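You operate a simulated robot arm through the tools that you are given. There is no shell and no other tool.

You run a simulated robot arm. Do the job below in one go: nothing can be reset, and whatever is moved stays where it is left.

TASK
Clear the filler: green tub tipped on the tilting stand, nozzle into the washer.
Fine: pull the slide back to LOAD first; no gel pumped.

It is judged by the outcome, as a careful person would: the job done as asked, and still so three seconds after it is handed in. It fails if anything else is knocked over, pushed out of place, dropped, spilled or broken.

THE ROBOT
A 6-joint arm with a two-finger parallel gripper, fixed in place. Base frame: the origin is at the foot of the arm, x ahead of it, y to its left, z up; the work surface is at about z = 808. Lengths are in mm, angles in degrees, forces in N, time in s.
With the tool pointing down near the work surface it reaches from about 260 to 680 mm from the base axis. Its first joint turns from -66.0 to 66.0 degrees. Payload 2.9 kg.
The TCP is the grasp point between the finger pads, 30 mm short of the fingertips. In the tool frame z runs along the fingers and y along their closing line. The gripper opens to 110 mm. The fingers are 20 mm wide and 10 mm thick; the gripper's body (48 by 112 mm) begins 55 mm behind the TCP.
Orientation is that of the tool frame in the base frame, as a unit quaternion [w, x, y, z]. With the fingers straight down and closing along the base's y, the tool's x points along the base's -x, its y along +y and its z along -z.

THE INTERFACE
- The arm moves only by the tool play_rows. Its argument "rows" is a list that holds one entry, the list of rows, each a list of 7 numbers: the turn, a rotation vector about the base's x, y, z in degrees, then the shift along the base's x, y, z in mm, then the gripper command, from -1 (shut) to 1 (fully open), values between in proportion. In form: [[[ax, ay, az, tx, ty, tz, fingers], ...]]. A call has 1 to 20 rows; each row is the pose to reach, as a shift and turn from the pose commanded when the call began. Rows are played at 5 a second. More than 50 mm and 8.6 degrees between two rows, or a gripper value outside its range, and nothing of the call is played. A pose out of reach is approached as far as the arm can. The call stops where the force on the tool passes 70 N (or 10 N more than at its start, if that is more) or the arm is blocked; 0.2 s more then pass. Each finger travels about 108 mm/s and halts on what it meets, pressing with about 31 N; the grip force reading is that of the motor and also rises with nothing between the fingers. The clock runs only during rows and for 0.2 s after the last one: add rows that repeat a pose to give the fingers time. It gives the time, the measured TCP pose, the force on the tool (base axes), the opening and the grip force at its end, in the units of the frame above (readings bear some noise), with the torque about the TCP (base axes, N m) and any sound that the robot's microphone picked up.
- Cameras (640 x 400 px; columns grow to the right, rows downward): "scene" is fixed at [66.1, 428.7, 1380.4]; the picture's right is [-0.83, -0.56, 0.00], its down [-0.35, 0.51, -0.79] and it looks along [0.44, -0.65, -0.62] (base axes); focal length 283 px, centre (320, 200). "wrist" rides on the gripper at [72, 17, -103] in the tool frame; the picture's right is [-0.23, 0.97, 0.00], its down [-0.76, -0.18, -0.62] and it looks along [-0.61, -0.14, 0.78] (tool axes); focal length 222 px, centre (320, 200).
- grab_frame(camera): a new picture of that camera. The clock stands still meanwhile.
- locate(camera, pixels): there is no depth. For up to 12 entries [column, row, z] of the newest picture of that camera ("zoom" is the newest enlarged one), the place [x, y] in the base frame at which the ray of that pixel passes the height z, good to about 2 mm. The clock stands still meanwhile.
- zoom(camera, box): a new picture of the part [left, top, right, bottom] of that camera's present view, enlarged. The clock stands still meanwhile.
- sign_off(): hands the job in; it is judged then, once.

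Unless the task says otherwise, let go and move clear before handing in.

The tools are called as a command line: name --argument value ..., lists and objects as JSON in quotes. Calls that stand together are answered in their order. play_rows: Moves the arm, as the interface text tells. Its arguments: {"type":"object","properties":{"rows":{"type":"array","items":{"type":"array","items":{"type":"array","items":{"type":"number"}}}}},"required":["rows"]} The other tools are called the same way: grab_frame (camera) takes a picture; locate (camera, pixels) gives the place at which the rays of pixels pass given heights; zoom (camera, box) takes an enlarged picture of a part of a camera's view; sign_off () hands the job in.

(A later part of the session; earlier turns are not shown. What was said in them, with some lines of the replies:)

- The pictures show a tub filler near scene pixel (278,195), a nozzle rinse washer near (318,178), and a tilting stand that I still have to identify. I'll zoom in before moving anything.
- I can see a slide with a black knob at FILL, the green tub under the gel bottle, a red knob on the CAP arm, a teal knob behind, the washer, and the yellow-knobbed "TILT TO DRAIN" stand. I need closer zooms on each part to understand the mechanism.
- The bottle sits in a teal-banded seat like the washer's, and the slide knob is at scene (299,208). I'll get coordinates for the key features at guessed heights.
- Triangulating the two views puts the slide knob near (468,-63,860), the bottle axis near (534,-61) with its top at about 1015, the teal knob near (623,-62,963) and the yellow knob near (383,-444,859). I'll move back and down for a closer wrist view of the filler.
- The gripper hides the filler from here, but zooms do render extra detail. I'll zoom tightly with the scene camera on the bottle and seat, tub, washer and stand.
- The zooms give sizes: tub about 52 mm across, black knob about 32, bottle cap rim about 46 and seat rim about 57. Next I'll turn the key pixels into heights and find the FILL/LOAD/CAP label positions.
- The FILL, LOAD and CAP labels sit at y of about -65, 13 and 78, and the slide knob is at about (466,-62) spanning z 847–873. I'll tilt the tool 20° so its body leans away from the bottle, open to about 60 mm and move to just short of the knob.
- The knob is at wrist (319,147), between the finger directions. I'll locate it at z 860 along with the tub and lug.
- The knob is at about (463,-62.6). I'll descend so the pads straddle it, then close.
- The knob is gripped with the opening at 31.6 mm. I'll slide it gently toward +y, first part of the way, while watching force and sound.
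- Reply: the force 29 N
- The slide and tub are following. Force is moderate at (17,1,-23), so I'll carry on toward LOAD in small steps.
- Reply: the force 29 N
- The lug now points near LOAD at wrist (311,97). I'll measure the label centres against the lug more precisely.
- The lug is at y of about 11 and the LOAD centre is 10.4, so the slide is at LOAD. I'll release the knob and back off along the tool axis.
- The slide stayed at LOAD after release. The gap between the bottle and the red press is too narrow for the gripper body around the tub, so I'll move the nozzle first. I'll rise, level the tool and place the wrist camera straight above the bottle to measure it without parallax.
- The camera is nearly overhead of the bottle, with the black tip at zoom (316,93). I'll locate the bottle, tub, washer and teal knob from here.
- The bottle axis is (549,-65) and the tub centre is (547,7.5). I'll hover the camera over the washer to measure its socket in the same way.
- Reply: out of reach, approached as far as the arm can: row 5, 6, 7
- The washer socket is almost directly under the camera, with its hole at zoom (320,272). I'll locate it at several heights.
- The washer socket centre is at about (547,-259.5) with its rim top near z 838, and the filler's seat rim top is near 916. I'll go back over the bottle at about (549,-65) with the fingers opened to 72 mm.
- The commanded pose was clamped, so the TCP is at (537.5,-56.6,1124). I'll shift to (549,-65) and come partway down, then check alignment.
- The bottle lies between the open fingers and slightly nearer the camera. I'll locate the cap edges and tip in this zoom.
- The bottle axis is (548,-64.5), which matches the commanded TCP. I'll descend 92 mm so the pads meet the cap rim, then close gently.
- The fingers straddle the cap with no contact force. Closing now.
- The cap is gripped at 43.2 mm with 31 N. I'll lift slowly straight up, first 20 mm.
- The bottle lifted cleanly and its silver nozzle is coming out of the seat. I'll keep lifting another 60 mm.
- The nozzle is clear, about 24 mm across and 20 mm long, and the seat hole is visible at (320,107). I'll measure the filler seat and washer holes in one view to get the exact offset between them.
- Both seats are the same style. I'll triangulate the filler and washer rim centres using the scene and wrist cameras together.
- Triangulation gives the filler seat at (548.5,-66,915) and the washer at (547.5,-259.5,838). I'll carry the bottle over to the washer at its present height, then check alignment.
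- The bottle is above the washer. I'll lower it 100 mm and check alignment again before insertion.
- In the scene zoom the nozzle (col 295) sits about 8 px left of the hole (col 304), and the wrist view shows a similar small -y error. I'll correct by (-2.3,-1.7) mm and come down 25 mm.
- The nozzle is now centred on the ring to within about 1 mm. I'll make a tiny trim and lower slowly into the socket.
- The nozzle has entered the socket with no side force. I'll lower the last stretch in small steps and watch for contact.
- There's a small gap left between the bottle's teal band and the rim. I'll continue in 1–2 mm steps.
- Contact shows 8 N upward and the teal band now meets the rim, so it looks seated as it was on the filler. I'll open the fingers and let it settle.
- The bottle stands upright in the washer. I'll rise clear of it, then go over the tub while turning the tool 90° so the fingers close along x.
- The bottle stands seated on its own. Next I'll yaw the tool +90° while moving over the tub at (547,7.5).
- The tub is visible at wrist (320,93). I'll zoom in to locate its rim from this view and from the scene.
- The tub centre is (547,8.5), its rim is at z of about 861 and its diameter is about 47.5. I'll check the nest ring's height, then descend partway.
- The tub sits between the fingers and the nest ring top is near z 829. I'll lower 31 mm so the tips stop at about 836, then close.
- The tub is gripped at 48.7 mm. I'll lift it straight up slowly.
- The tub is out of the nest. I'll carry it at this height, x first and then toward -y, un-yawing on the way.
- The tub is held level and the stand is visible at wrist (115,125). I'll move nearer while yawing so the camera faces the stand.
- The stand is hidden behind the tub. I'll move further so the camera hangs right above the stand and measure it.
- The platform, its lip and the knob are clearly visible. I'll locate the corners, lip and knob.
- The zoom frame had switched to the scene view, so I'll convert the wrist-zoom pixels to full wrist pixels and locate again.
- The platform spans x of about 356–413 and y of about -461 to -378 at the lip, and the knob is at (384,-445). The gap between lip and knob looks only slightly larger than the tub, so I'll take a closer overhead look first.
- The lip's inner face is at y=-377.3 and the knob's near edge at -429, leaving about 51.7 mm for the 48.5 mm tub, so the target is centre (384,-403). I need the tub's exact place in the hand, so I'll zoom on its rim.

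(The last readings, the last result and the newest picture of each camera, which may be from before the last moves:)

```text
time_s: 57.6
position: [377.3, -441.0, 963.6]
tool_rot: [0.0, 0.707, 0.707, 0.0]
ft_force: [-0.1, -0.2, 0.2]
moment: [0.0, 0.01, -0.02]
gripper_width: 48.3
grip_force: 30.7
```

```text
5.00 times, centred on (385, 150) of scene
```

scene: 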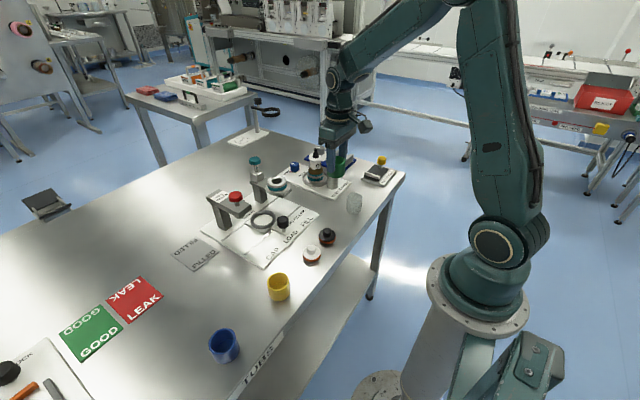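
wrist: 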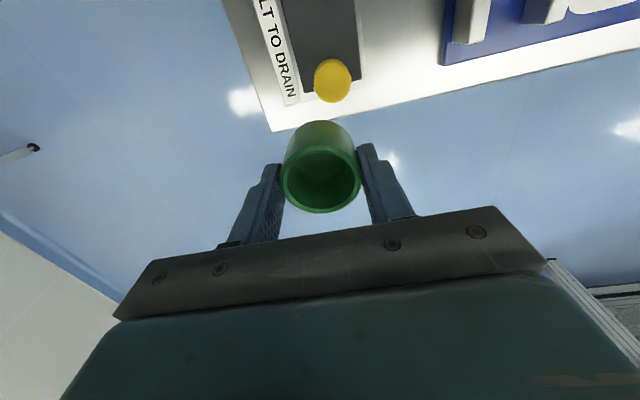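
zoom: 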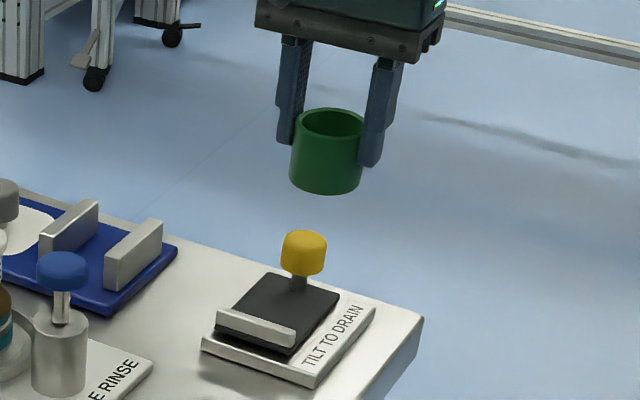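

The tub is centred on the TCP. I'll move to (384.4,-403.2) with its bottom still just above knob height, and check before lowering.

play_rows --rows '[[[0, 0, 0, 3, 12, 0, -0.35], [0, 0, 0, 7.6, 26, 0, -0.35], [0, 0, 0, 7.6, 37.5, 0, -0.35], [0, 0, 0, 7.6, 37.5, -15, -0.35], [0, 0, 0, 7.6, 37.5, -30, -0.35], [0, 0, 0, 7.6, 37.5, -36, -0.35], [0, 0, 0, 7.6, 37.5, -36, -0.35]]]'

zoom --camera "scene" --box '[360, 140, 410, 190]'

grab_frame --camera "wrist"

zoom --camera "wrist" --box '[240, 30, 400, 230]'

```text
time_s: 59.2
position: [384.6, -405.4, 927.8]
tool_rot: [0.0, 0.707, 0.707, 0.0]
ft_force: [-0.3, 0.8, -0.2]
moment: [-0.02, 0.03, 0.0]
gripper_width: 48.7
grip_force: 31.0
```

```text
8.00 times, centred on (385, 165) of scene
```

zoom: 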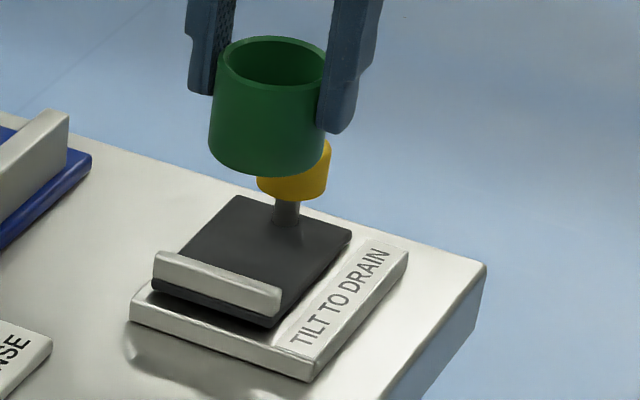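

```text
taken
```

wrist: 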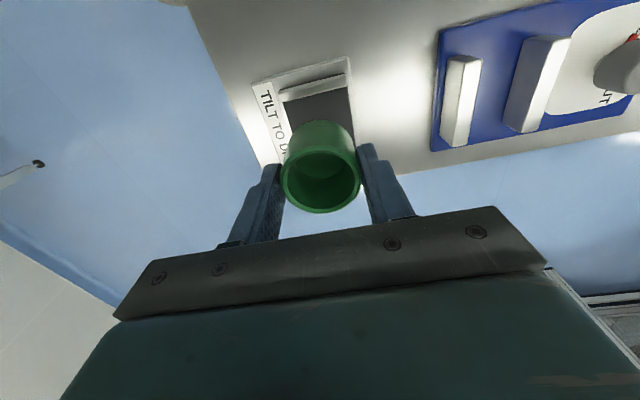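

```text
2.00 times, centred on (320, 130) of wrist
```

zoom: 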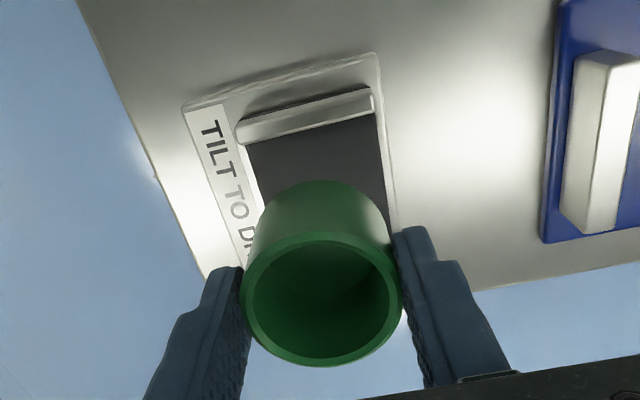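

Alignment looks right in both views. I'll lower 40 mm so the tub's base passes below knob level, watching for contact.

play_rows --rows '[[[0, 0, 0, 0, 0.5, -8, -0.35], [0, 0, 0, 0, 0.5, -16, -0.35], [0, 0, 0, 0, 0.5, -24, -0.35], [0, 0, 0, 0, 0.5, -32, -0.35], [0, 0, 0, 0, 0.5, -40, -0.35], [0, 0, 0, 0, 0.5, -40, -0.35]]]'

zoom --camera "scene" --box '[360, 145, 405, 190]'

zoom --camera "wrist" --box '[240, 30, 400, 230]'

```text
time_s: 60.6
position: [383.7, -403.1, 888.3]
tool_rot: [0.0, 0.707, 0.707, 0.0]
ft_force: [0.0, -0.2, -0.6]
moment: [-0.01, 0.0, 0.0]
gripper_width: 48.4
grip_force: 30.7
```

```text
8.89 times, centred on (382, 168) of scene
```

zoom: 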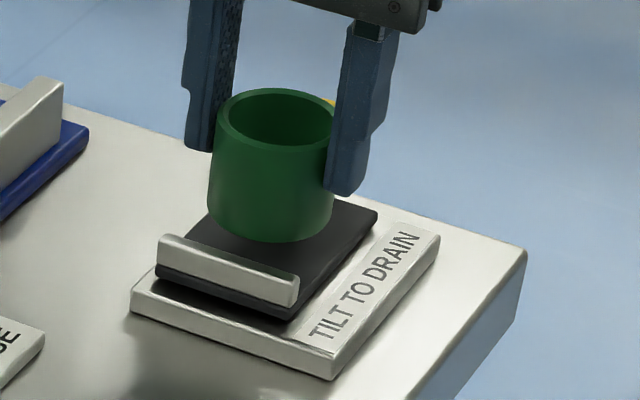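

```text
2.00 times, centred on (320, 130) of wrist
```

zoom: 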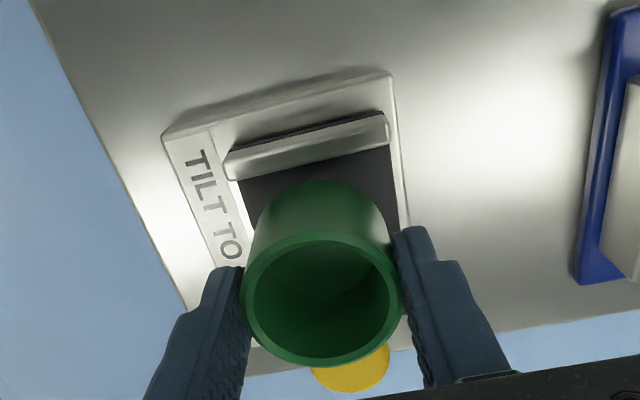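

There's still no contact and the tub is clear of the lip. I'll lower in smaller steps toward the platform.

play_rows --rows '[[[0, 0, 0, 0, 0, -4, -0.35], [0, 0, 0, 0, 0, -8, -0.35], [0, 0, 0, 0, 0, -11, -0.35], [0, 0, 0, 0, 0, -13, -0.35], [0, 0, 0, 0, 0, -13, -0.35]]]'

zoom --camera "scene" --box '[360, 150, 400, 190]'

zoom --camera "wrist" --box '[240, 30, 400, 230]'

```text
time_s: 61.8
position: [382.8, -405.4, 875.5]
tool_rot: [0.0, 0.708, 0.707, 0.0]
ft_force: [0.3, -1.0, -0.3]
moment: [-0.01, -0.02, -0.02]
gripper_width: 48.5
grip_force: 31.1
```

```text
10.00 times, centred on (380, 170) of scene
```

zoom: 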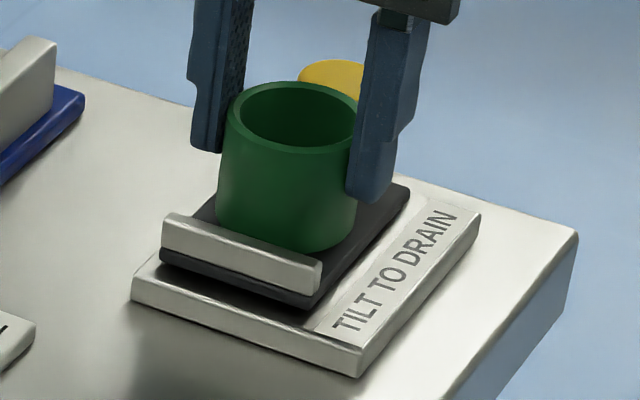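

```text
2.00 times, centred on (320, 130) of wrist
```

zoom: 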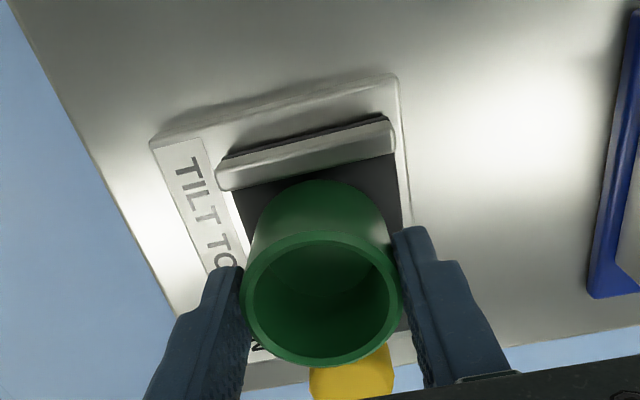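

The tub is a few millimetres above the platform and clear of both lip and knob. I'll lower in 1.5 mm steps.

play_rows --rows '[[[0, 0, 0, 0, 0, -1.5, -0.35], [0, 0, 0, 0, 0, -3, -0.35], [0, 0, 0, 0, 0, -4.5, -0.35], [0, 0, 0, 0, 0, -4.5, -0.35]]]'

zoom --camera "scene" --box '[360, 150, 400, 190]'

```text
time_s: 62.8
position: [383.1, -404.4, 870.3]
tool_rot: [0.0, 0.708, 0.707, 0.0]
ft_force: [0.4, 0.1, -1.6]
moment: [-0.01, -0.01, 0.02]
gripper_width: 48.6
grip_force: 30.9
```

```text
10.00 times, centred on (380, 170) of scene
```

zoom: 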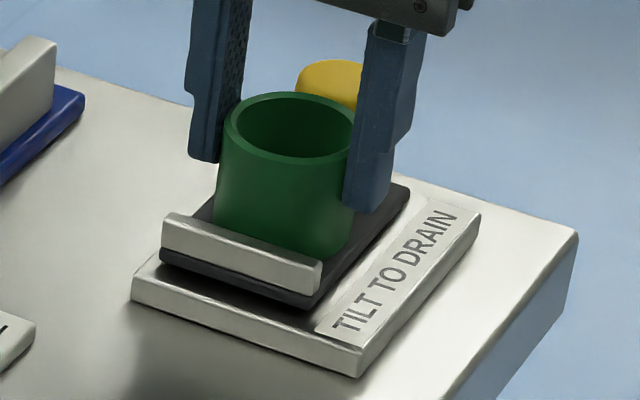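

play_rows --rows '[[[0, 0, 0, 0, 0, -1, -0.35], [0, 0, 0, 0, 0, -2, -0.35], [0, 0, 0, 0, 0, -3, -0.35], [0, 0, 0, 0, 0, -3, -0.35]]]'

zoom --camera "scene" --box '[360, 150, 400, 190]'

```text
time_s: 63.8
position: [384.3, -405.0, 869.1]
tool_rot: [0.001, 0.707, 0.707, 0.0]
ft_force: [-2.9, -0.3, 14.3]
moment: [0.05, 0.17, 0.01]
gripper_width: 48.6
grip_force: 30.7
```

```text
10.00 times, centred on (380, 170) of scene
```

zoom: 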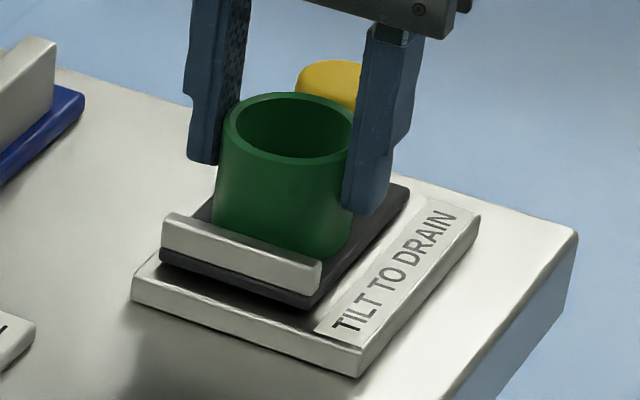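

Contact at 14 N means the tub is on the platform. I'll ease off 1 mm and open the fingers.

play_rows --rows '[[[0, 0, 0, 0, 0, 1.2, -0.35], [0, 0, 0, 0, 0, 1.2, -0.15], [0, 0, 0, 0, 0, 1.2, 0.0], [0, 0, 0, 0, 0, 1.2, 0.2], [0, 0, 0, 0, 0, 1.2, 0.35], [0, 0, 0, 0, 0, 1.2, 0.35]]]'

zoom --camera "scene" --box '[360, 150, 400, 190]'

zoom --camera "wrist" --box '[240, 30, 400, 230]'

```text
time_s: 65.2
position: [382.8, -403.9, 869.4]
tool_rot: [0.0, 0.707, 0.707, 0.0]
ft_force: [-0.2, 0.1, 0.4]
moment: [-0.01, 0.03, 0.02]
gripper_width: 74.3
grip_force: 0.1
```

```text
10.00 times, centred on (380, 170) of scene
```

zoom: 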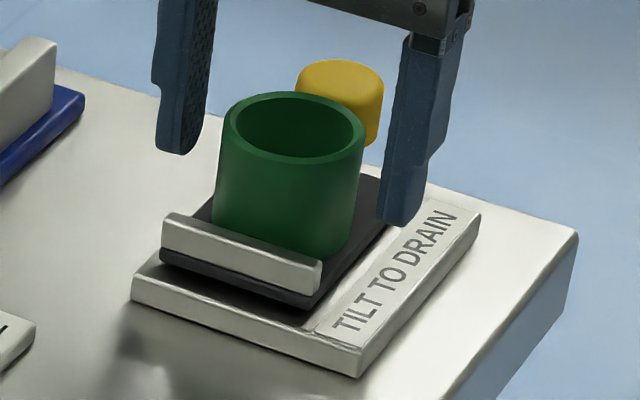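

```text
2.00 times, centred on (320, 130) of wrist
```

zoom: 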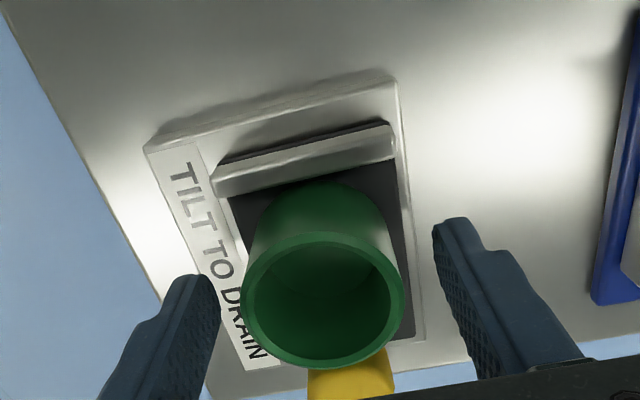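

The tub stands on the platform. I'll rise clear, then move over the yellow knob and look at it.

play_rows --rows '[[[0, 0, 0, 0, 0, 8, 0.35], [0, 0, 0, 0, 0, 22, 0.35], [0, 0, 0, 0, 0, 40, 0.35], [0, 0, 0, 0, 0, 60, 0.35], [0, 0, 0, 0, 0, 75, 0.3], [0, 0, 0, 0.5, -12, 75, 0.2], [0, 0, 0, 0.5, -26, 75, 0.1], [0, 0, 0, 0.5, -40.5, 75, 0.1], [0, 0, 0, 0.5, -40.5, 75, 0.1]]]'

grab_frame --camera "wrist"

zoom --camera "wrist" --box '[240, 30, 400, 230]'

zoom --camera "scene" --box '[350, 130, 410, 190]'

```text
time_s: 67.2
position: [383.9, -445.1, 943.0]
tool_rot: [0.001, 0.707, 0.707, 0.0]
ft_force: [0.0, 0.4, 0.0]
moment: [0.0, 0.0, -0.03]
gripper_width: 60.4
grip_force: 0.1
```

```text
taken
```

wrist: 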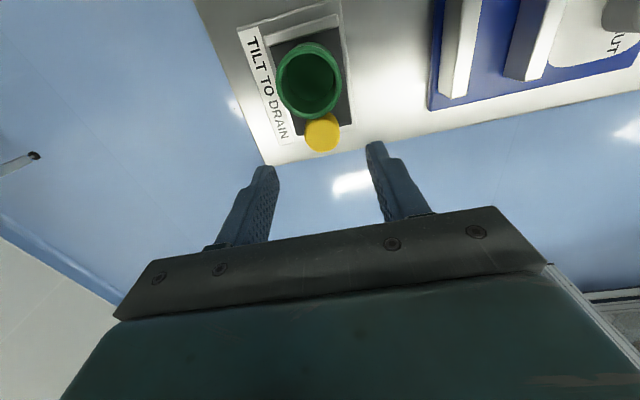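

```text
2.00 times, centred on (320, 130) of wrist
```

zoom: 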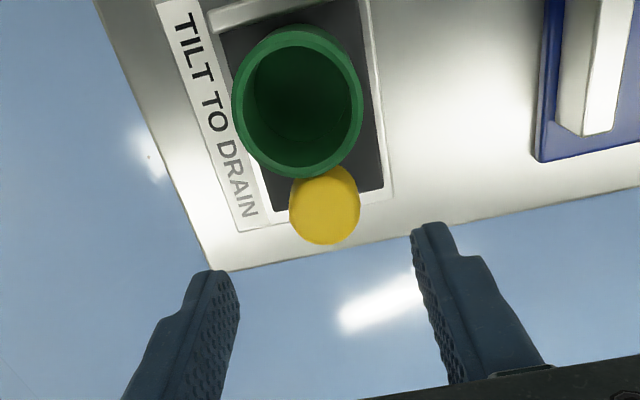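

```text
6.67 times, centred on (380, 160) of scene
```

zoom: 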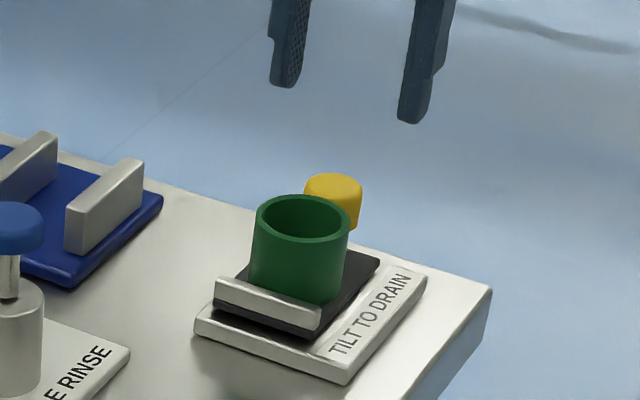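

The tub stands between the lip and the knob. I'll check the knob's centre relative to the fingers.

locate --camera "wrist" --pixels '[[322.5, 131.5, 868], [304.5, 132, 866], [340.5, 131, 866], [310, 81.5, 864], [276, 80, 864], [342, 82, 864], [312, 43, 864], [307, 119.5, 864]]'

```text
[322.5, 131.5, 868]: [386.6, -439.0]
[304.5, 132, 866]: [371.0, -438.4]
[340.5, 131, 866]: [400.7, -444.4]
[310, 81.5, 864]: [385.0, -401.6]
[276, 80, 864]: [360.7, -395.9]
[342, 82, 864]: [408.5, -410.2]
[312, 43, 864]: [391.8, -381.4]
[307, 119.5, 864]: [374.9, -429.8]
```

The knob is at about (385.5,-443.5), directly below the fingers. I'll descend around it and grip.

play_rows --rows '[[[0, 0, 0, 1, 0, -15, 0.1], [0, 0, 0, 1, 0, -30, 0.1], [0, 0, 0, 1, 0, -45, 0.1], [0, 0, 0, 1, 0, -60, 0.1], [0, 0, 0, 1, 0, -72, 0.1], [0, 0, 0, 1, 0, -80, 0.1], [0, 0, 0, 1, 0, -80, 0.1]]]'

zoom --camera "scene" --box '[355, 140, 405, 190]'

zoom --camera "wrist" --box '[240, 60, 400, 240]'

```text
time_s: 68.8
position: [385.4, -444.2, 864.7]
tool_rot: [0.0, 0.707, 0.707, 0.0]
ft_force: [0.8, -0.1, -0.6]
moment: [-0.03, -0.01, 0.03]
gripper_width: 60.6
grip_force: 0.1
```

```text
8.00 times, centred on (380, 165) of scene
```

zoom: 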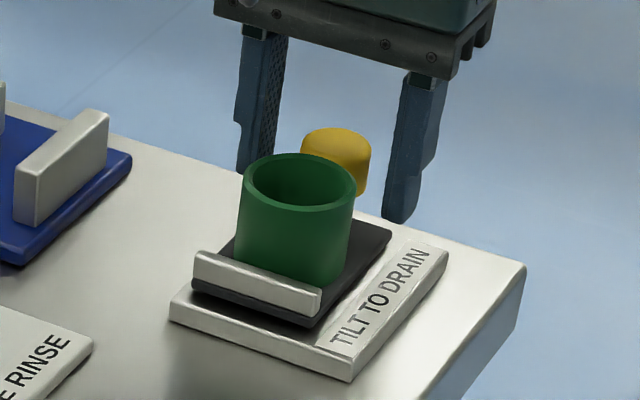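

```text
2.22 times, centred on (320, 150) of wrist
```

zoom: 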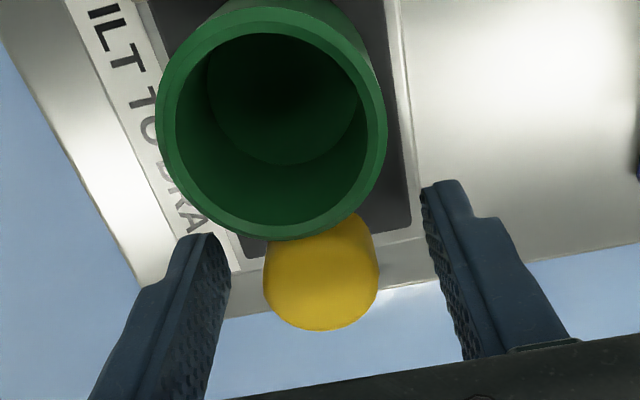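

The fingers flank the knob without touching the tub. Closing on the knob.

play_rows --rows '[[[0, 0, 0, 0, 0, 0, -0.1], [0, 0, 0, 0, 0, 0, -0.25], [0, 0, 0, 0, 0, 0, -0.4], [0, 0, 0, 0, 0, 0, -0.55], [0, 0, 0, 0, 0, 0, -0.65], [0, 0, 0, 0, 0, 0, -0.65]]]'

zoom --camera "scene" --box '[355, 140, 405, 190]'

```text
time_s: 70.2
position: [386.6, -445.2, 866.1]
tool_rot: [0.0, 0.708, 0.706, 0.0]
ft_force: [-8.1, 0.6, 2.0]
moment: [0.04, -0.27, -0.15]
gripper_width: 31.8
grip_force: 45.1
```

```text
8.00 times, centred on (380, 165) of scene
```

zoom: 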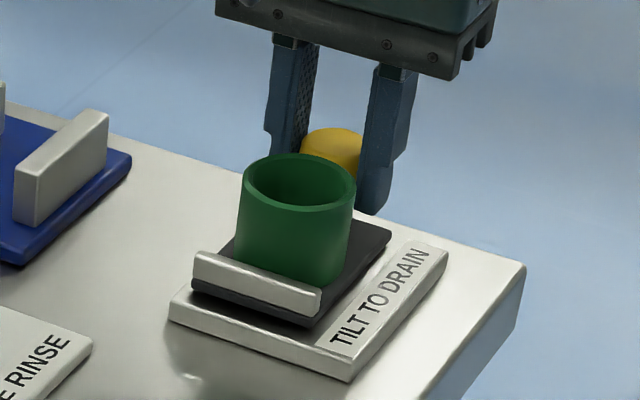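

The knob is held at 31.8 mm. I'll try a small 5° lift along an arc about the lip-side hinge and watch forces.

play_rows --rows '[[[-1, 0, 0, 0, 0.8, 1.2, -0.65], [-2, 0, 0, 0, 1.6, 2.5, -0.65], [-3, 0, 0, 0, 2.5, 3.7, -0.65], [-4, 0, 0, 0, 3.3, 4.9, -0.65], [-5, 0, 0, 0, 4.2, 6.1, -0.65], [-5, 0, 0, 0, 4.2, 6.1, -0.65]]]'

zoom --camera "scene" --box '[355, 140, 405, 190]'

```text
time_s: 71.6
position: [385.3, -440.9, 870.0]
tool_rot: [0.029, 0.706, 0.707, -0.03]
ft_force: [-12.0, 10.2, 8.6]
moment: [1.13, -0.15, -0.01]
gripper_width: 31.8
grip_force: 45.1
```

```text
8.00 times, centred on (380, 165) of scene
```

zoom: 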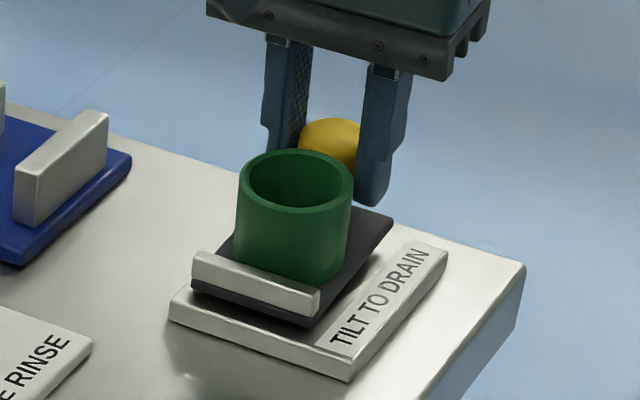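

The knob end rose and the lip end stayed put, so the hinge is at the lip and the forces are modest. I'll continue the arc to 15°.

play_rows --rows '[[[-2, 0, 0, 0, 1.8, 2.3, -0.65], [-4, 0, 0, 0, 3.7, 4.6, -0.65], [-6, 0, 0, 0, 5.7, 6.8, -0.65], [-8, 0, 0, 0, 7.8, 8.9, -0.65], [-10, 0, 0, 0, 9.9, 11, -0.65], [-10, 0, 0, 0, 9.9, 11, -0.65]]]'

zoom --camera "scene" --box '[355, 140, 405, 190]'

```text
time_s: 73.0
position: [385.2, -428.7, 883.5]
tool_rot: [0.092, 0.7, 0.702, -0.093]
ft_force: [-14.5, 9.3, 7.2]
moment: [1.1, -0.15, 0.16]
gripper_width: 31.6
grip_force: 45.6
```

```text
8.00 times, centred on (380, 165) of scene
```

zoom: 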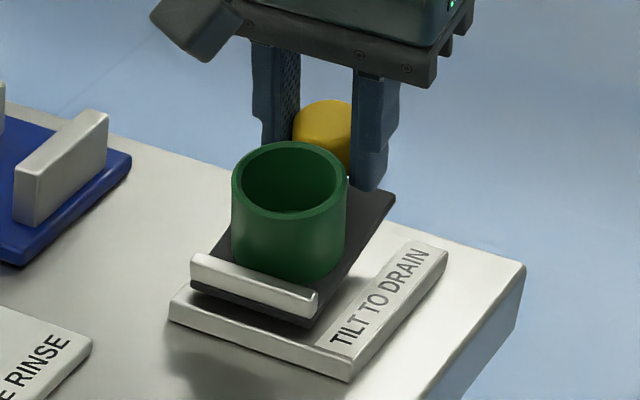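

The platform and tub tilt together steadily. Continuing to 25°.

play_rows --rows '[[[-2, 0, 0, 0, 2.2, 2.0, -0.65], [-4, 0, 0, 0, 4.5, 3.9, -0.65], [-6, 0, 0, 0, 6.8, 5.7, -0.65], [-8, 0, 0, 0, 9.2, 7.4, -0.65], [-10, 0, 0, 0, 11.7, 9.1, -0.65], [-10, 0, 0, 0, 11.7, 9.1, -0.65]]]'

zoom --camera "scene" --box '[355, 140, 405, 190]'

grab_frame --camera "wrist"

```text
time_s: 74.4
position: [384.3, -418.9, 889.3]
tool_rot: [0.153, 0.69, 0.69, -0.154]
ft_force: [-7.2, 10.9, 6.1]
moment: [1.17, -0.16, -0.02]
gripper_width: 31.6
grip_force: 44.9
```

```text
8.00 times, centred on (380, 165) of scene
```

zoom: 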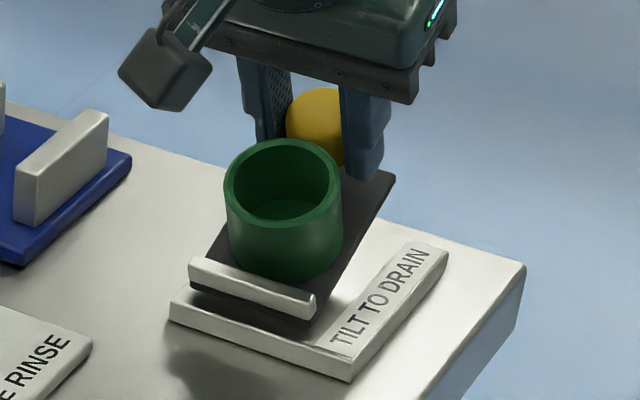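

```text
taken
```

wrist: 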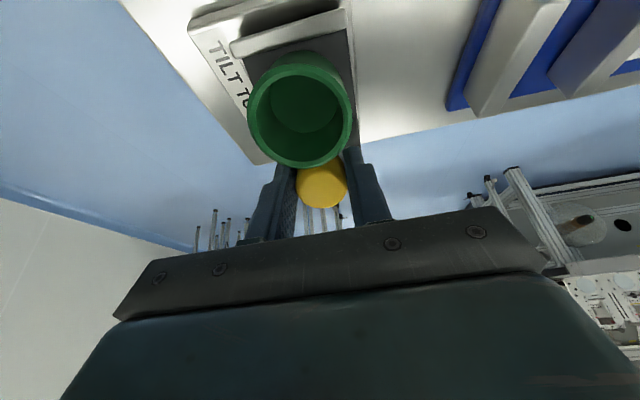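

Tilt is now 25° and the tub rests stably. I'll go on toward 35°, looking for an end stop.

play_rows --rows '[[[-2, 0, 0, 0, 2.5, 1.6, -0.65], [-4, 0, 0, 0, 5.0, 3.1, -0.65], [-6, 0, 0, 0, 7.7, 4.5, -0.65], [-6, 0, 0, 0, 7.7, 4.5, -0.65]]]'

zoom --camera "scene" --box '[355, 140, 405, 190]'

```text
time_s: 75.4
position: [385.0, -411.8, 894.3]
tool_rot: [0.189, 0.681, 0.682, -0.189]
ft_force: [-3.7, 6.8, -3.3]
moment: [0.43, -0.3, -0.01]
gripper_width: 31.9
grip_force: 45.5
```

```text
8.00 times, centred on (380, 165) of scene
```

zoom: 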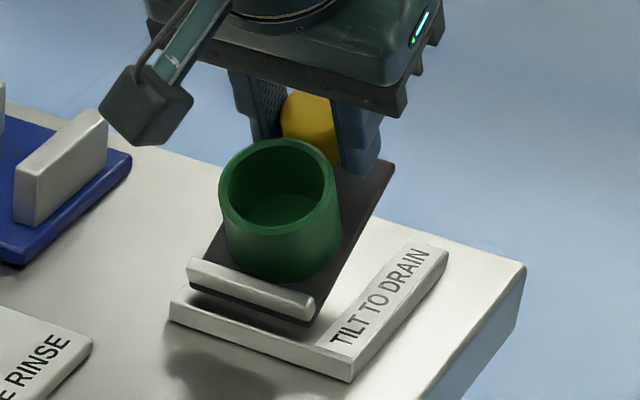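

The resisting moment dropped from 1.17 to 0.43, which suggests a stop or detent is near. I'll go 4° further.

play_rows --rows '[[[-1, 0, 0, 0, 1.3, 0.6, -0.65], [-2, 0, 0, 0, 2.6, 1.2, -0.65], [-3, 0, 0, 0, 4.0, 1.9, -0.65], [-4, 0, 0, 0, 5.3, 2.5, -0.65], [-4, 0, 0, 0, 5.3, 2.5, -0.65]]]'

zoom --camera "scene" --box '[355, 140, 405, 190]'

grab_frame --camera "wrist"

```text
time_s: 76.6
position: [385.2, -404.6, 897.7]
tool_rot: [0.212, 0.673, 0.676, -0.212]
ft_force: [1.5, 7.8, -19.6]
moment: [-0.03, -0.43, -0.03]
gripper_width: 31.5
grip_force: 45.0
```

```text
8.00 times, centred on (380, 165) of scene
```

zoom: 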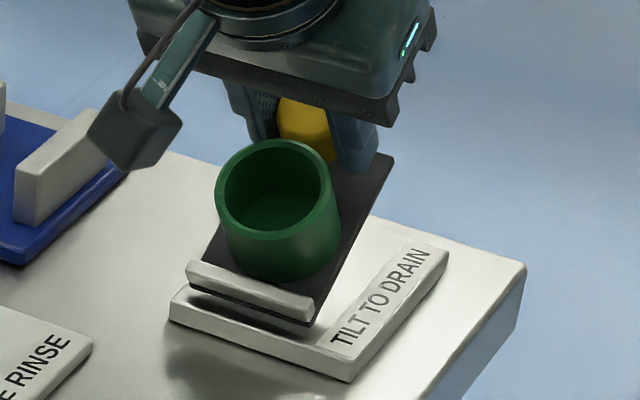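

```text
taken
```

wrist: 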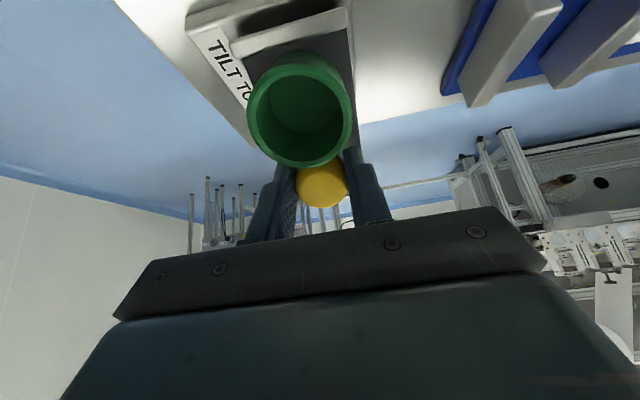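

Downward pull rose to about 20 N at 35°, so the end stop is close. I'll try 2° more cautiously.

play_rows --rows '[[[-1, 0, 0, 0, 1.35, 0.55, -0.65], [-2, 0, 0, 0, 2.7, 1.1, -0.65], [-2, 0, 0, 0, 2.7, 1.1, -0.65]]]'

zoom --camera "scene" --box '[355, 140, 405, 190]'

```text
time_s: 77.4
position: [384.7, -402.7, 897.4]
tool_rot: [0.223, 0.671, 0.671, -0.224]
ft_force: [-4.0, 12.2, -11.6]
moment: [0.82, -0.09, 0.65]
gripper_width: 31.7
grip_force: 45.1
```

```text
8.00 times, centred on (380, 165) of scene
```

zoom: 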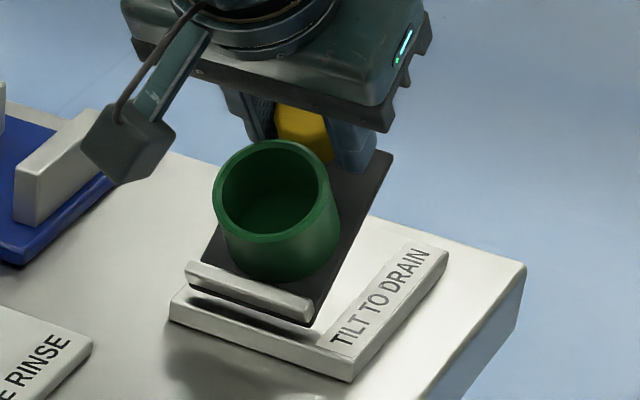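

The platform edge moved only slightly (corner row 157 to 155), so this may be the stop. One more small 3° push will show whether it still moves.

play_rows --rows '[[[-1, 0, 0, 0, 1.4, 0.5, -0.65], [-2, 0, 0, 0, 2.8, 1.0, -0.65], [-3, 0, 0, 0, 4.2, 1.4, -0.65], [-3, 0, 0, 0, 4.2, 1.4, -0.65]]]'

zoom --camera "scene" --box '[355, 140, 405, 190]'

```text
time_s: 78.4
position: [384.9, -401.0, 897.9]
tool_rot: [0.242, 0.665, 0.664, -0.242]
ft_force: [12.5, -33.0, -41.6]
moment: [0.7, 0.09, -0.36]
gripper_width: 31.6
grip_force: 45.1
```

```text
8.00 times, centred on (380, 165) of scene
```

zoom: 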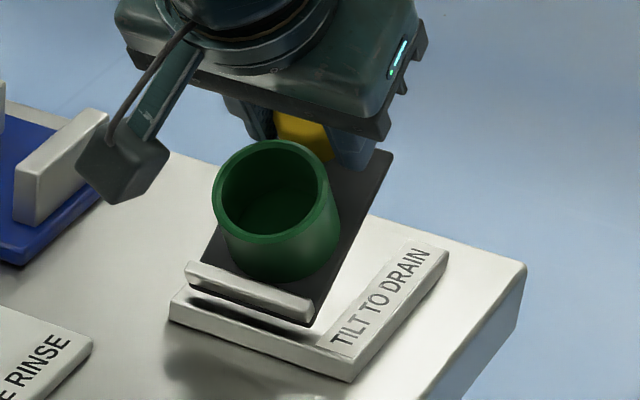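

At 40° the force jumped to (12,-33,-42) with no further movement, so the end stop is at about 37°. I'll back off slightly and read forces to judge whether the stand holds itself.

play_rows --rows '[[[1, 0, 0, 0, -1.4, -0.5, -0.65], [2, 0, 0, 0, -2.8, -1.0, -0.65], [3, 0, 0, 0, -4.2, -1.4, -0.65], [3, 0, 0, 0, -4.2, -1.4, -0.65]]]'

zoom --camera "scene" --box '[355, 140, 405, 190]'

```text
time_s: 79.4
position: [384.9, -402.3, 898.3]
tool_rot: [0.223, 0.67, 0.672, -0.223]
ft_force: [-3.1, 2.3, -10.9]
moment: [-0.07, 0.04, 0.22]
gripper_width: 31.6
grip_force: 45.3
```

```text
8.00 times, centred on (380, 165) of scene
```

zoom: 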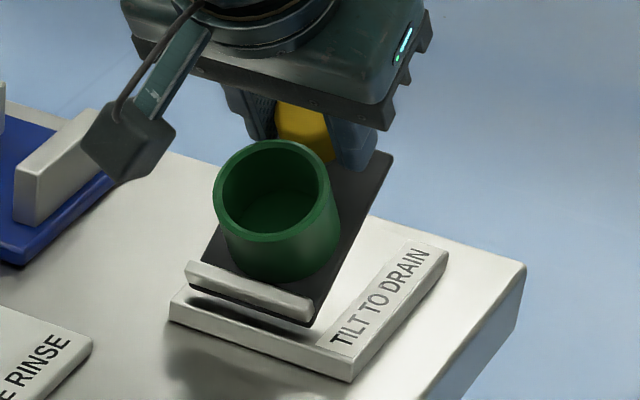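

Forces are now near neutral with a slight -11 N in z. Another 2° back will show whether the load is gravity or friction.

play_rows --rows '[[[1, 0, 0, 0, -1.35, -0.55, -0.65], [2, 0, 0, 0, -2.7, -1.1, -0.65], [2, 0, 0, 0, -2.7, -1.1, -0.65]]]'

zoom --camera "scene" --box '[355, 140, 405, 190]'

```text
time_s: 80.2
position: [384.5, -406.3, 896.5]
tool_rot: [0.211, 0.675, 0.675, -0.212]
ft_force: [-8.9, 13.6, 2.5]
moment: [1.22, 0.11, 0.08]
gripper_width: 31.6
grip_force: 44.7
```

```text
8.00 times, centred on (380, 165) of scene
```

zoom: 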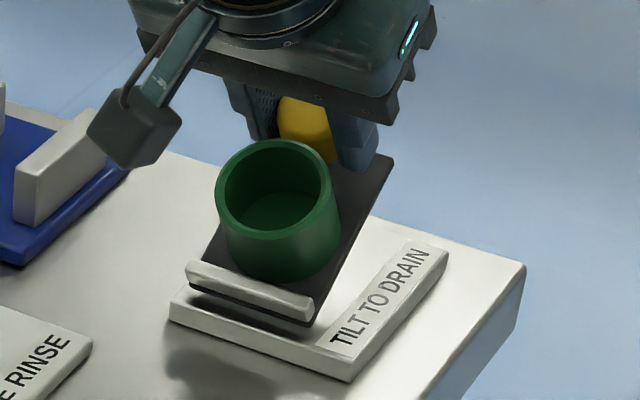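

Adding up forces and moments, the net hinge torque is close to zero, which doesn't tell me whether it holds itself. To test safely I'll lower it to about 4° and let go there, where a fall would be harmless.

play_rows --rows '[[[3, 0, 0, 0, -4.0, -1.9, -0.65], [6, 0, 0, 0, -8.0, -3.9, -0.65], [9, 0, 0, 0, -11.8, -6.2, -0.65], [12, 0, 0, 0, -15.5, -8.7, -0.65], [15, 0, 0, 0, -19.1, -11.3, -0.65], [18, 0, 0, 0, -22.5, -14.1, -0.65], [18, 0, 0, 0, -22.5, -14.1, -0.65]]]'

zoom --camera "scene" --box '[355, 140, 405, 190]'

```text
time_s: 81.8
position: [384.3, -430.5, 882.3]
tool_rot: [0.105, 0.7, 0.698, -0.104]
ft_force: [-15.0, -1.4, -3.7]
moment: [-0.16, -0.19, -0.2]
gripper_width: 31.4
grip_force: 45.2
```

```text
8.00 times, centred on (380, 165) of scene
```

zoom: 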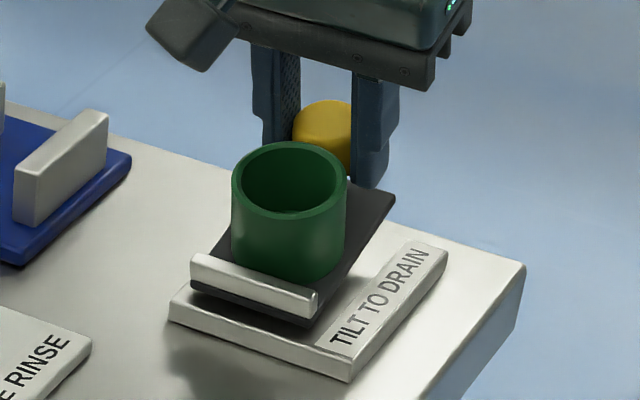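

play_rows --rows '[[[3, 0, 0, 0, -3.3, -3.0, -0.65], [6, 0, 0, 0, -6.4, -6.2, -0.65], [9, 0, 0, 0, -9.3, -9.5, -0.65], [11, 0, 0, 0, -11.2, -11.8, -0.65], [12.5, 0, 0, 0, -12.6, -13.6, -0.65], [12.5, 0, 0, 0, -12.6, -13.6, -0.65]]]'

zoom --camera "scene" --box '[355, 140, 405, 190]'

```text
time_s: 83.2
position: [384.3, -443.0, 869.2]
tool_rot: [0.028, 0.708, 0.705, -0.029]
ft_force: [-15.0, -12.0, -7.7]
moment: [-1.04, -0.34, -0.05]
gripper_width: 31.8
grip_force: 45.3
```

```text
8.00 times, centred on (380, 165) of scene
```

zoom: 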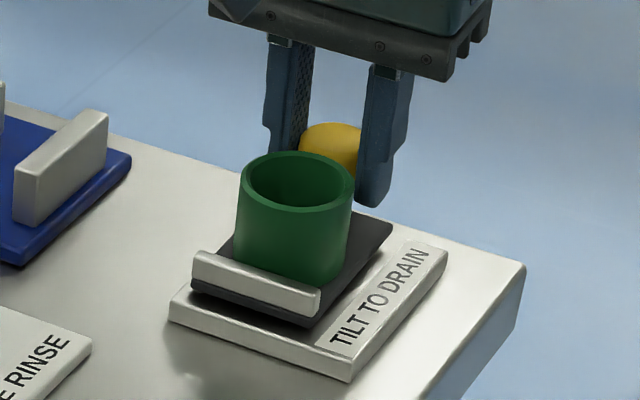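

The platform is at about 4–5° now. I'll open the fingers and see whether it stays up.

play_rows --rows '[[[0, 0, 0, 0, 0, 0, -0.35], [0, 0, 0, 0, 0, 0, -0.2], [0, 0, 0, 0, 0, 0, 0.0], [0, 0, 0, 0, 0, 0, 0.1], [0, 0, 0, 0, 0, 0, 0.1]]]'

zoom --camera "scene" --box '[355, 140, 405, 190]'

```text
time_s: 84.4
position: [387.4, -441.0, 869.5]
tool_rot: [0.029, 0.706, 0.707, -0.029]
ft_force: [0.4, 0.0, 0.0]
moment: [-0.01, 0.02, -0.01]
gripper_width: 60.6
grip_force: 0.1
```

```text
8.00 times, centred on (380, 165) of scene
```

zoom: 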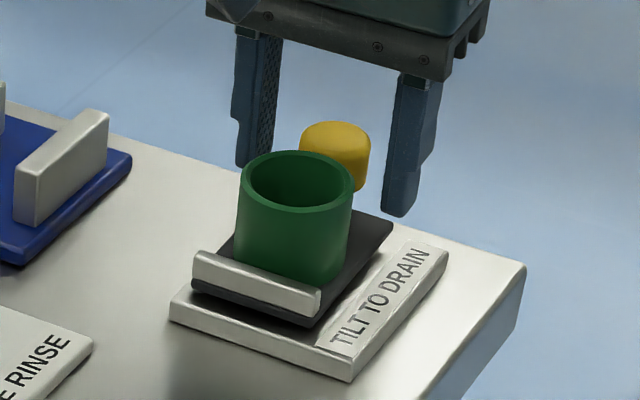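

With the fingers open, the platform corner is still at row 222 (flat was 232), so the hinge holds. I'll wait a second to rule out creep.

play_rows --rows '[[[0, 0, 0, 0, 0, 0, 0.1], [0, 0, 0, 0, 0, 0, 0.1], [0, 0, 0, 0, 0, 0, 0.1], [0, 0, 0, 0, 0, 0, 0.1], [0, 0, 0, 0, 0, 0, 0.1], [0, 0, 0, 0, 0, 0, 0.1], [0, 0, 0, 0, 0, 0, 0.1], [0, 0, 0, 0, 0, 0, 0.1]]]'

zoom --camera "scene" --box '[355, 140, 405, 190]'

zoom --camera "wrist" --box '[240, 30, 400, 230]'

```text
time_s: 86.2
position: [385.1, -441.5, 869.5]
tool_rot: [0.027, 0.706, 0.707, -0.027]
ft_force: [-1.0, -0.8, 0.6]
moment: [0.0, -0.01, -0.04]
gripper_width: 60.6
grip_force: 0.1
```

```text
8.00 times, centred on (380, 165) of scene
```

zoom: 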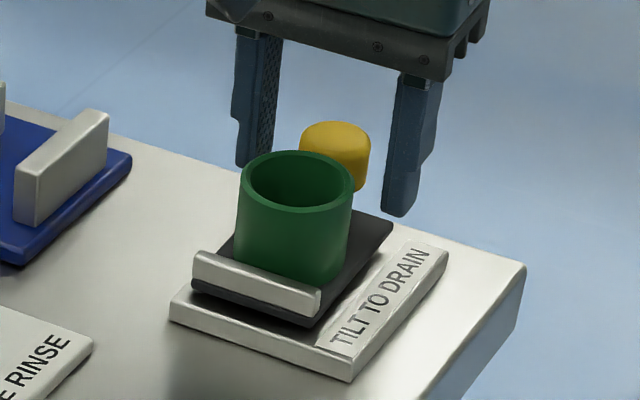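

```text
2.00 times, centred on (320, 130) of wrist
```

zoom: 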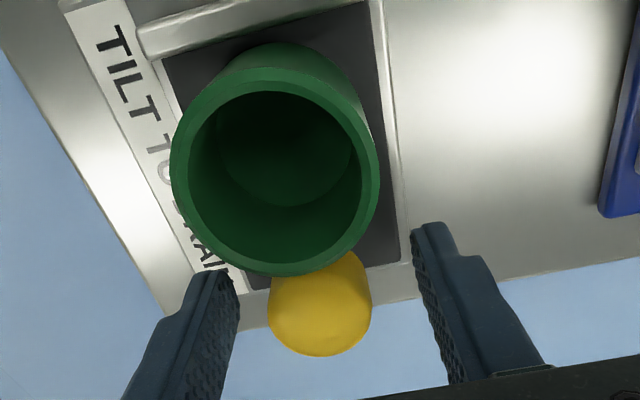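

The stand holds by friction with no creep. I'll regrip the knob here and raise it back along the arc to just at the stop.

play_rows --rows '[[[0, 0, 0, 0, 0, 0, -0.2], [0, 0, 0, 0, 0, 0, -0.4], [0, 0, 0, 0, 0, 0, -0.65], [0, 0, 0, 0, 0, 0, -0.65], [-3, 0, 0, 0, 2.75, 3.5, -0.65], [-6, 0, 0, 0, 5.65, 6.9, -0.65], [-9, 0, 0, 0, 8.75, 10.1, -0.65], [-12, 0, 0, 0, 12.0, 13.1, -0.65], [-15, 0, 0, 0, 15.4, 15.95, -0.65], [-18, 0, 0, 0, 18.95, 18.6, -0.65], [-21, 0, 0, 0, 22.65, 21.1, -0.65], [-24, 0, 0, 0, 26.45, 23.4, -0.65], [-27, 0, 0, 0, 30.35, 25.5, -0.65], [-30, 0, 0, 0, 34.45, 27.4, -0.65], [-30, 0, 0, 0, 34.45, 27.4, -0.65]]]'

zoom --camera "scene" --box '[355, 140, 405, 190]'

```text
time_s: 89.4
position: [385.4, -406.8, 896.3]
tool_rot: [0.208, 0.675, 0.676, -0.21]
ft_force: [-13.5, 10.2, 6.4]
moment: [1.12, -0.36, -0.02]
gripper_width: 31.8
grip_force: 45.0
```

```text
8.00 times, centred on (380, 165) of scene
```

zoom: 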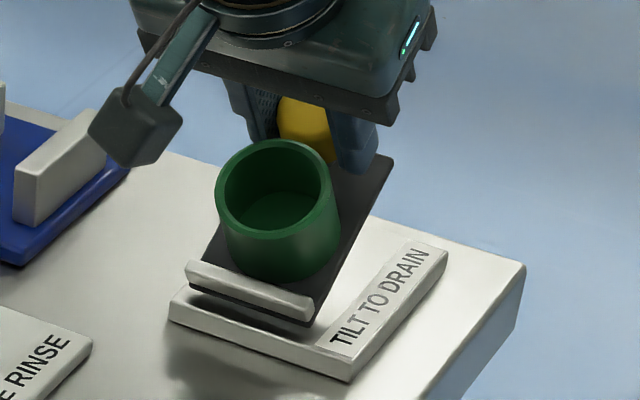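

It's back near 34.5°. I'll nudge it up to the stop once more.

play_rows --rows '[[[-1, 0, 0, 0, 1.4, 0.6, -0.65], [-2, 0, 0, 0, 2.8, 1.1, -0.65], [-3, 0, 0, 0, 4.1, 1.6, -0.65], [-3, 0, 0, 0, 4.1, 1.6, -0.65]]]'

zoom --camera "scene" --box '[355, 140, 405, 190]'

```text
time_s: 90.4
position: [385.0, -402.5, 896.9]
tool_rot: [0.226, 0.67, 0.67, -0.227]
ft_force: [-9.8, 10.8, -1.8]
moment: [0.89, -0.19, 0.1]
gripper_width: 31.5
grip_force: 45.0
```

```text
8.00 times, centred on (380, 165) of scene
```

zoom: 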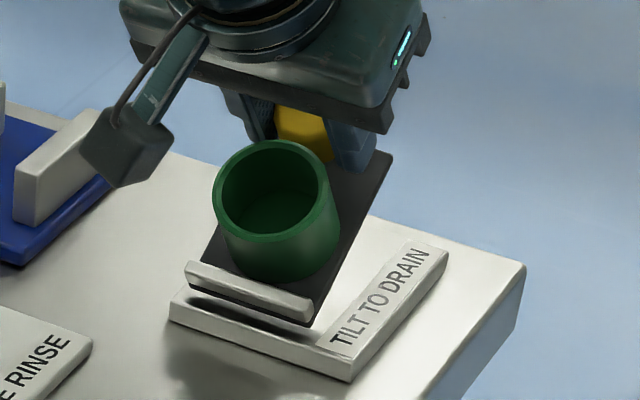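

It's at the stop. I'll open the fingers and let everything settle before moving away.

play_rows --rows '[[[0, 0, 0, 0, 0, 0, -0.38], [0, 0, 0, 0, 0, 0, -0.25], [0, 0, 0, 0, 0, 0, -0.05], [0, 0, 0, 0, 0, 0, 0.1], [0, 0, 0, 0, 0, 0, 0.1], [0, 0, 0, 0, 0, 0, 0.1]]]'

zoom --camera "scene" --box '[355, 140, 405, 190]'

grab_frame --camera "wrist"

```text
time_s: 91.8
position: [385.3, -403.3, 898.3]
tool_rot: [0.227, 0.669, 0.67, -0.227]
ft_force: [0.3, 0.4, -0.3]
moment: [0.01, 0.03, -0.01]
gripper_width: 60.6
grip_force: 0.2
```

```text
8.00 times, centred on (380, 165) of scene
```

zoom: 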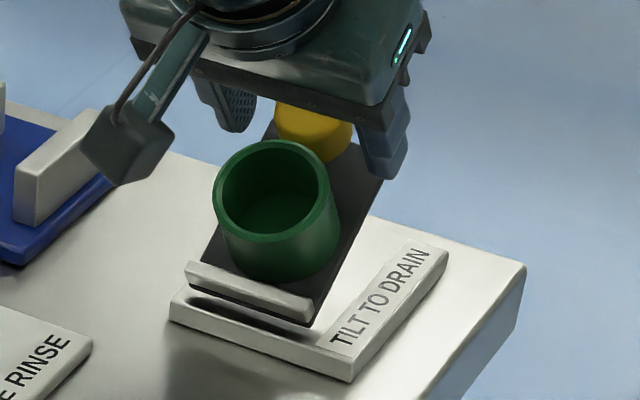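

```text
taken
```

wrist: 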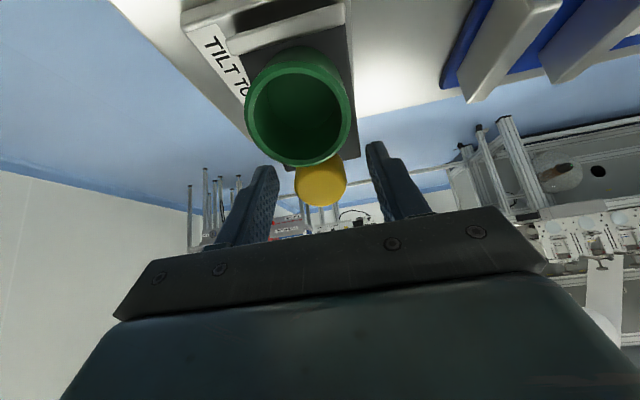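

The tilt holds with the gripper open. I'll retreat along the tool axis, then up and clear, levelling the tool.

play_rows --rows '[[[0, 0, 0, 0, 3, 4, 0.1], [0, 0, 0, 0, 9, 12, 0.1], [0, 0, 0, 0, 18, 24, 0.1], [0, 0, 0, 0, 28, 37, 0.1], [0, 0, 0, 0, 38, 52, 0.1], [0, 0, 0, 0, 45, 75, 0.1], [0, 0, 0, 0, 45, 100, 0.1], [6, 0, 0, 0, 45, 120, 0.1], [12, 0, 0, 0, 45, 130, 0.1], [18, 0, 0, 0, 45, 140, 0.1], [24, 0, 0, 0, 45, 145, 0.1], [30, 0, 0, 0, 45, 145, 0.1], [37, 0, 0, 0, 45, 145, 0.1], [37, 0, 0, 0, 45, 145, 0.1]]]'

grab_frame --camera "scene"

zoom --camera "scene" --box '[355, 140, 405, 190]'

zoom --camera "scene" --box '[200, 140, 360, 280]'

```text
time_s: 94.8
position: [386.6, -358.3, 1042.9]
tool_rot: [0.002, 0.707, 0.707, -0.001]
ft_force: [-0.5, 0.2, 0.3]
moment: [0.04, 0.01, 0.01]
gripper_width: 60.3
grip_force: 0.1
```

```text
taken
```

scene: 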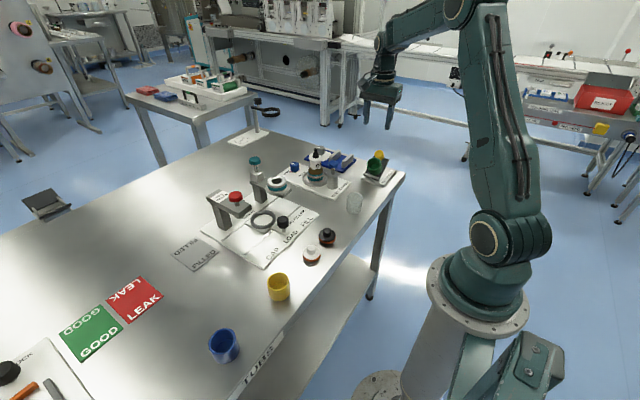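

```text
8.00 times, centred on (380, 165) of scene
```

zoom: 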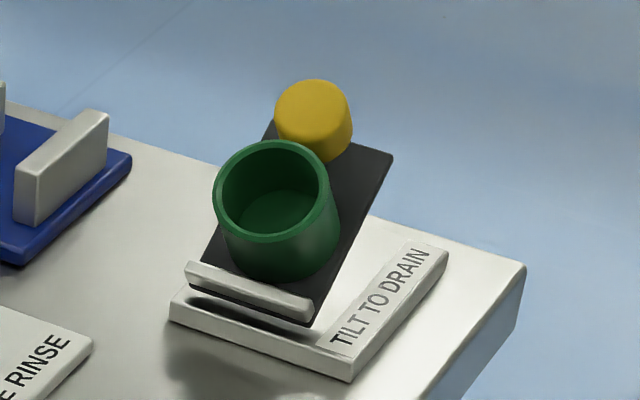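

```text
2.86 times, centred on (280, 210) of scene
```

zoom: 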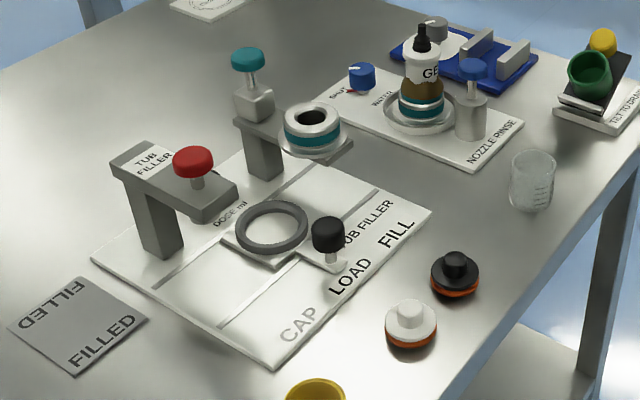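

The tub is tipped on the tilted stand and has held for 3 s. The nozzle sits upright in the washer, the empty slide is at LOAD, nothing else has moved, and the arm is clear. Handing in.

sign_off

```text
The job is handed in.
```

The filler is cleared as you asked, and the job is handed in.

- **Slide:** I pulled it back from FILL to LOAD before anything else, and it stayed there when released.
- **Nozzle:** I lifted it straight out of the filler and seated it upright in the washer socket. I never touched the teal knob, which I took to be the pump, so no gel was pumped. I didn't start a rinse.
- **Green tub:** It is on the tilting stand, resting between the lip and the yellow knob. I raised the stand to its stop, at about 37°. It was still up about 3 seconds after I let go.

I first lowered the stand to about 5° and let go there, to check that its hinge holds by itself, then raised it again. In the last pictures everything else was where it started, and the arm is clear of the bench.
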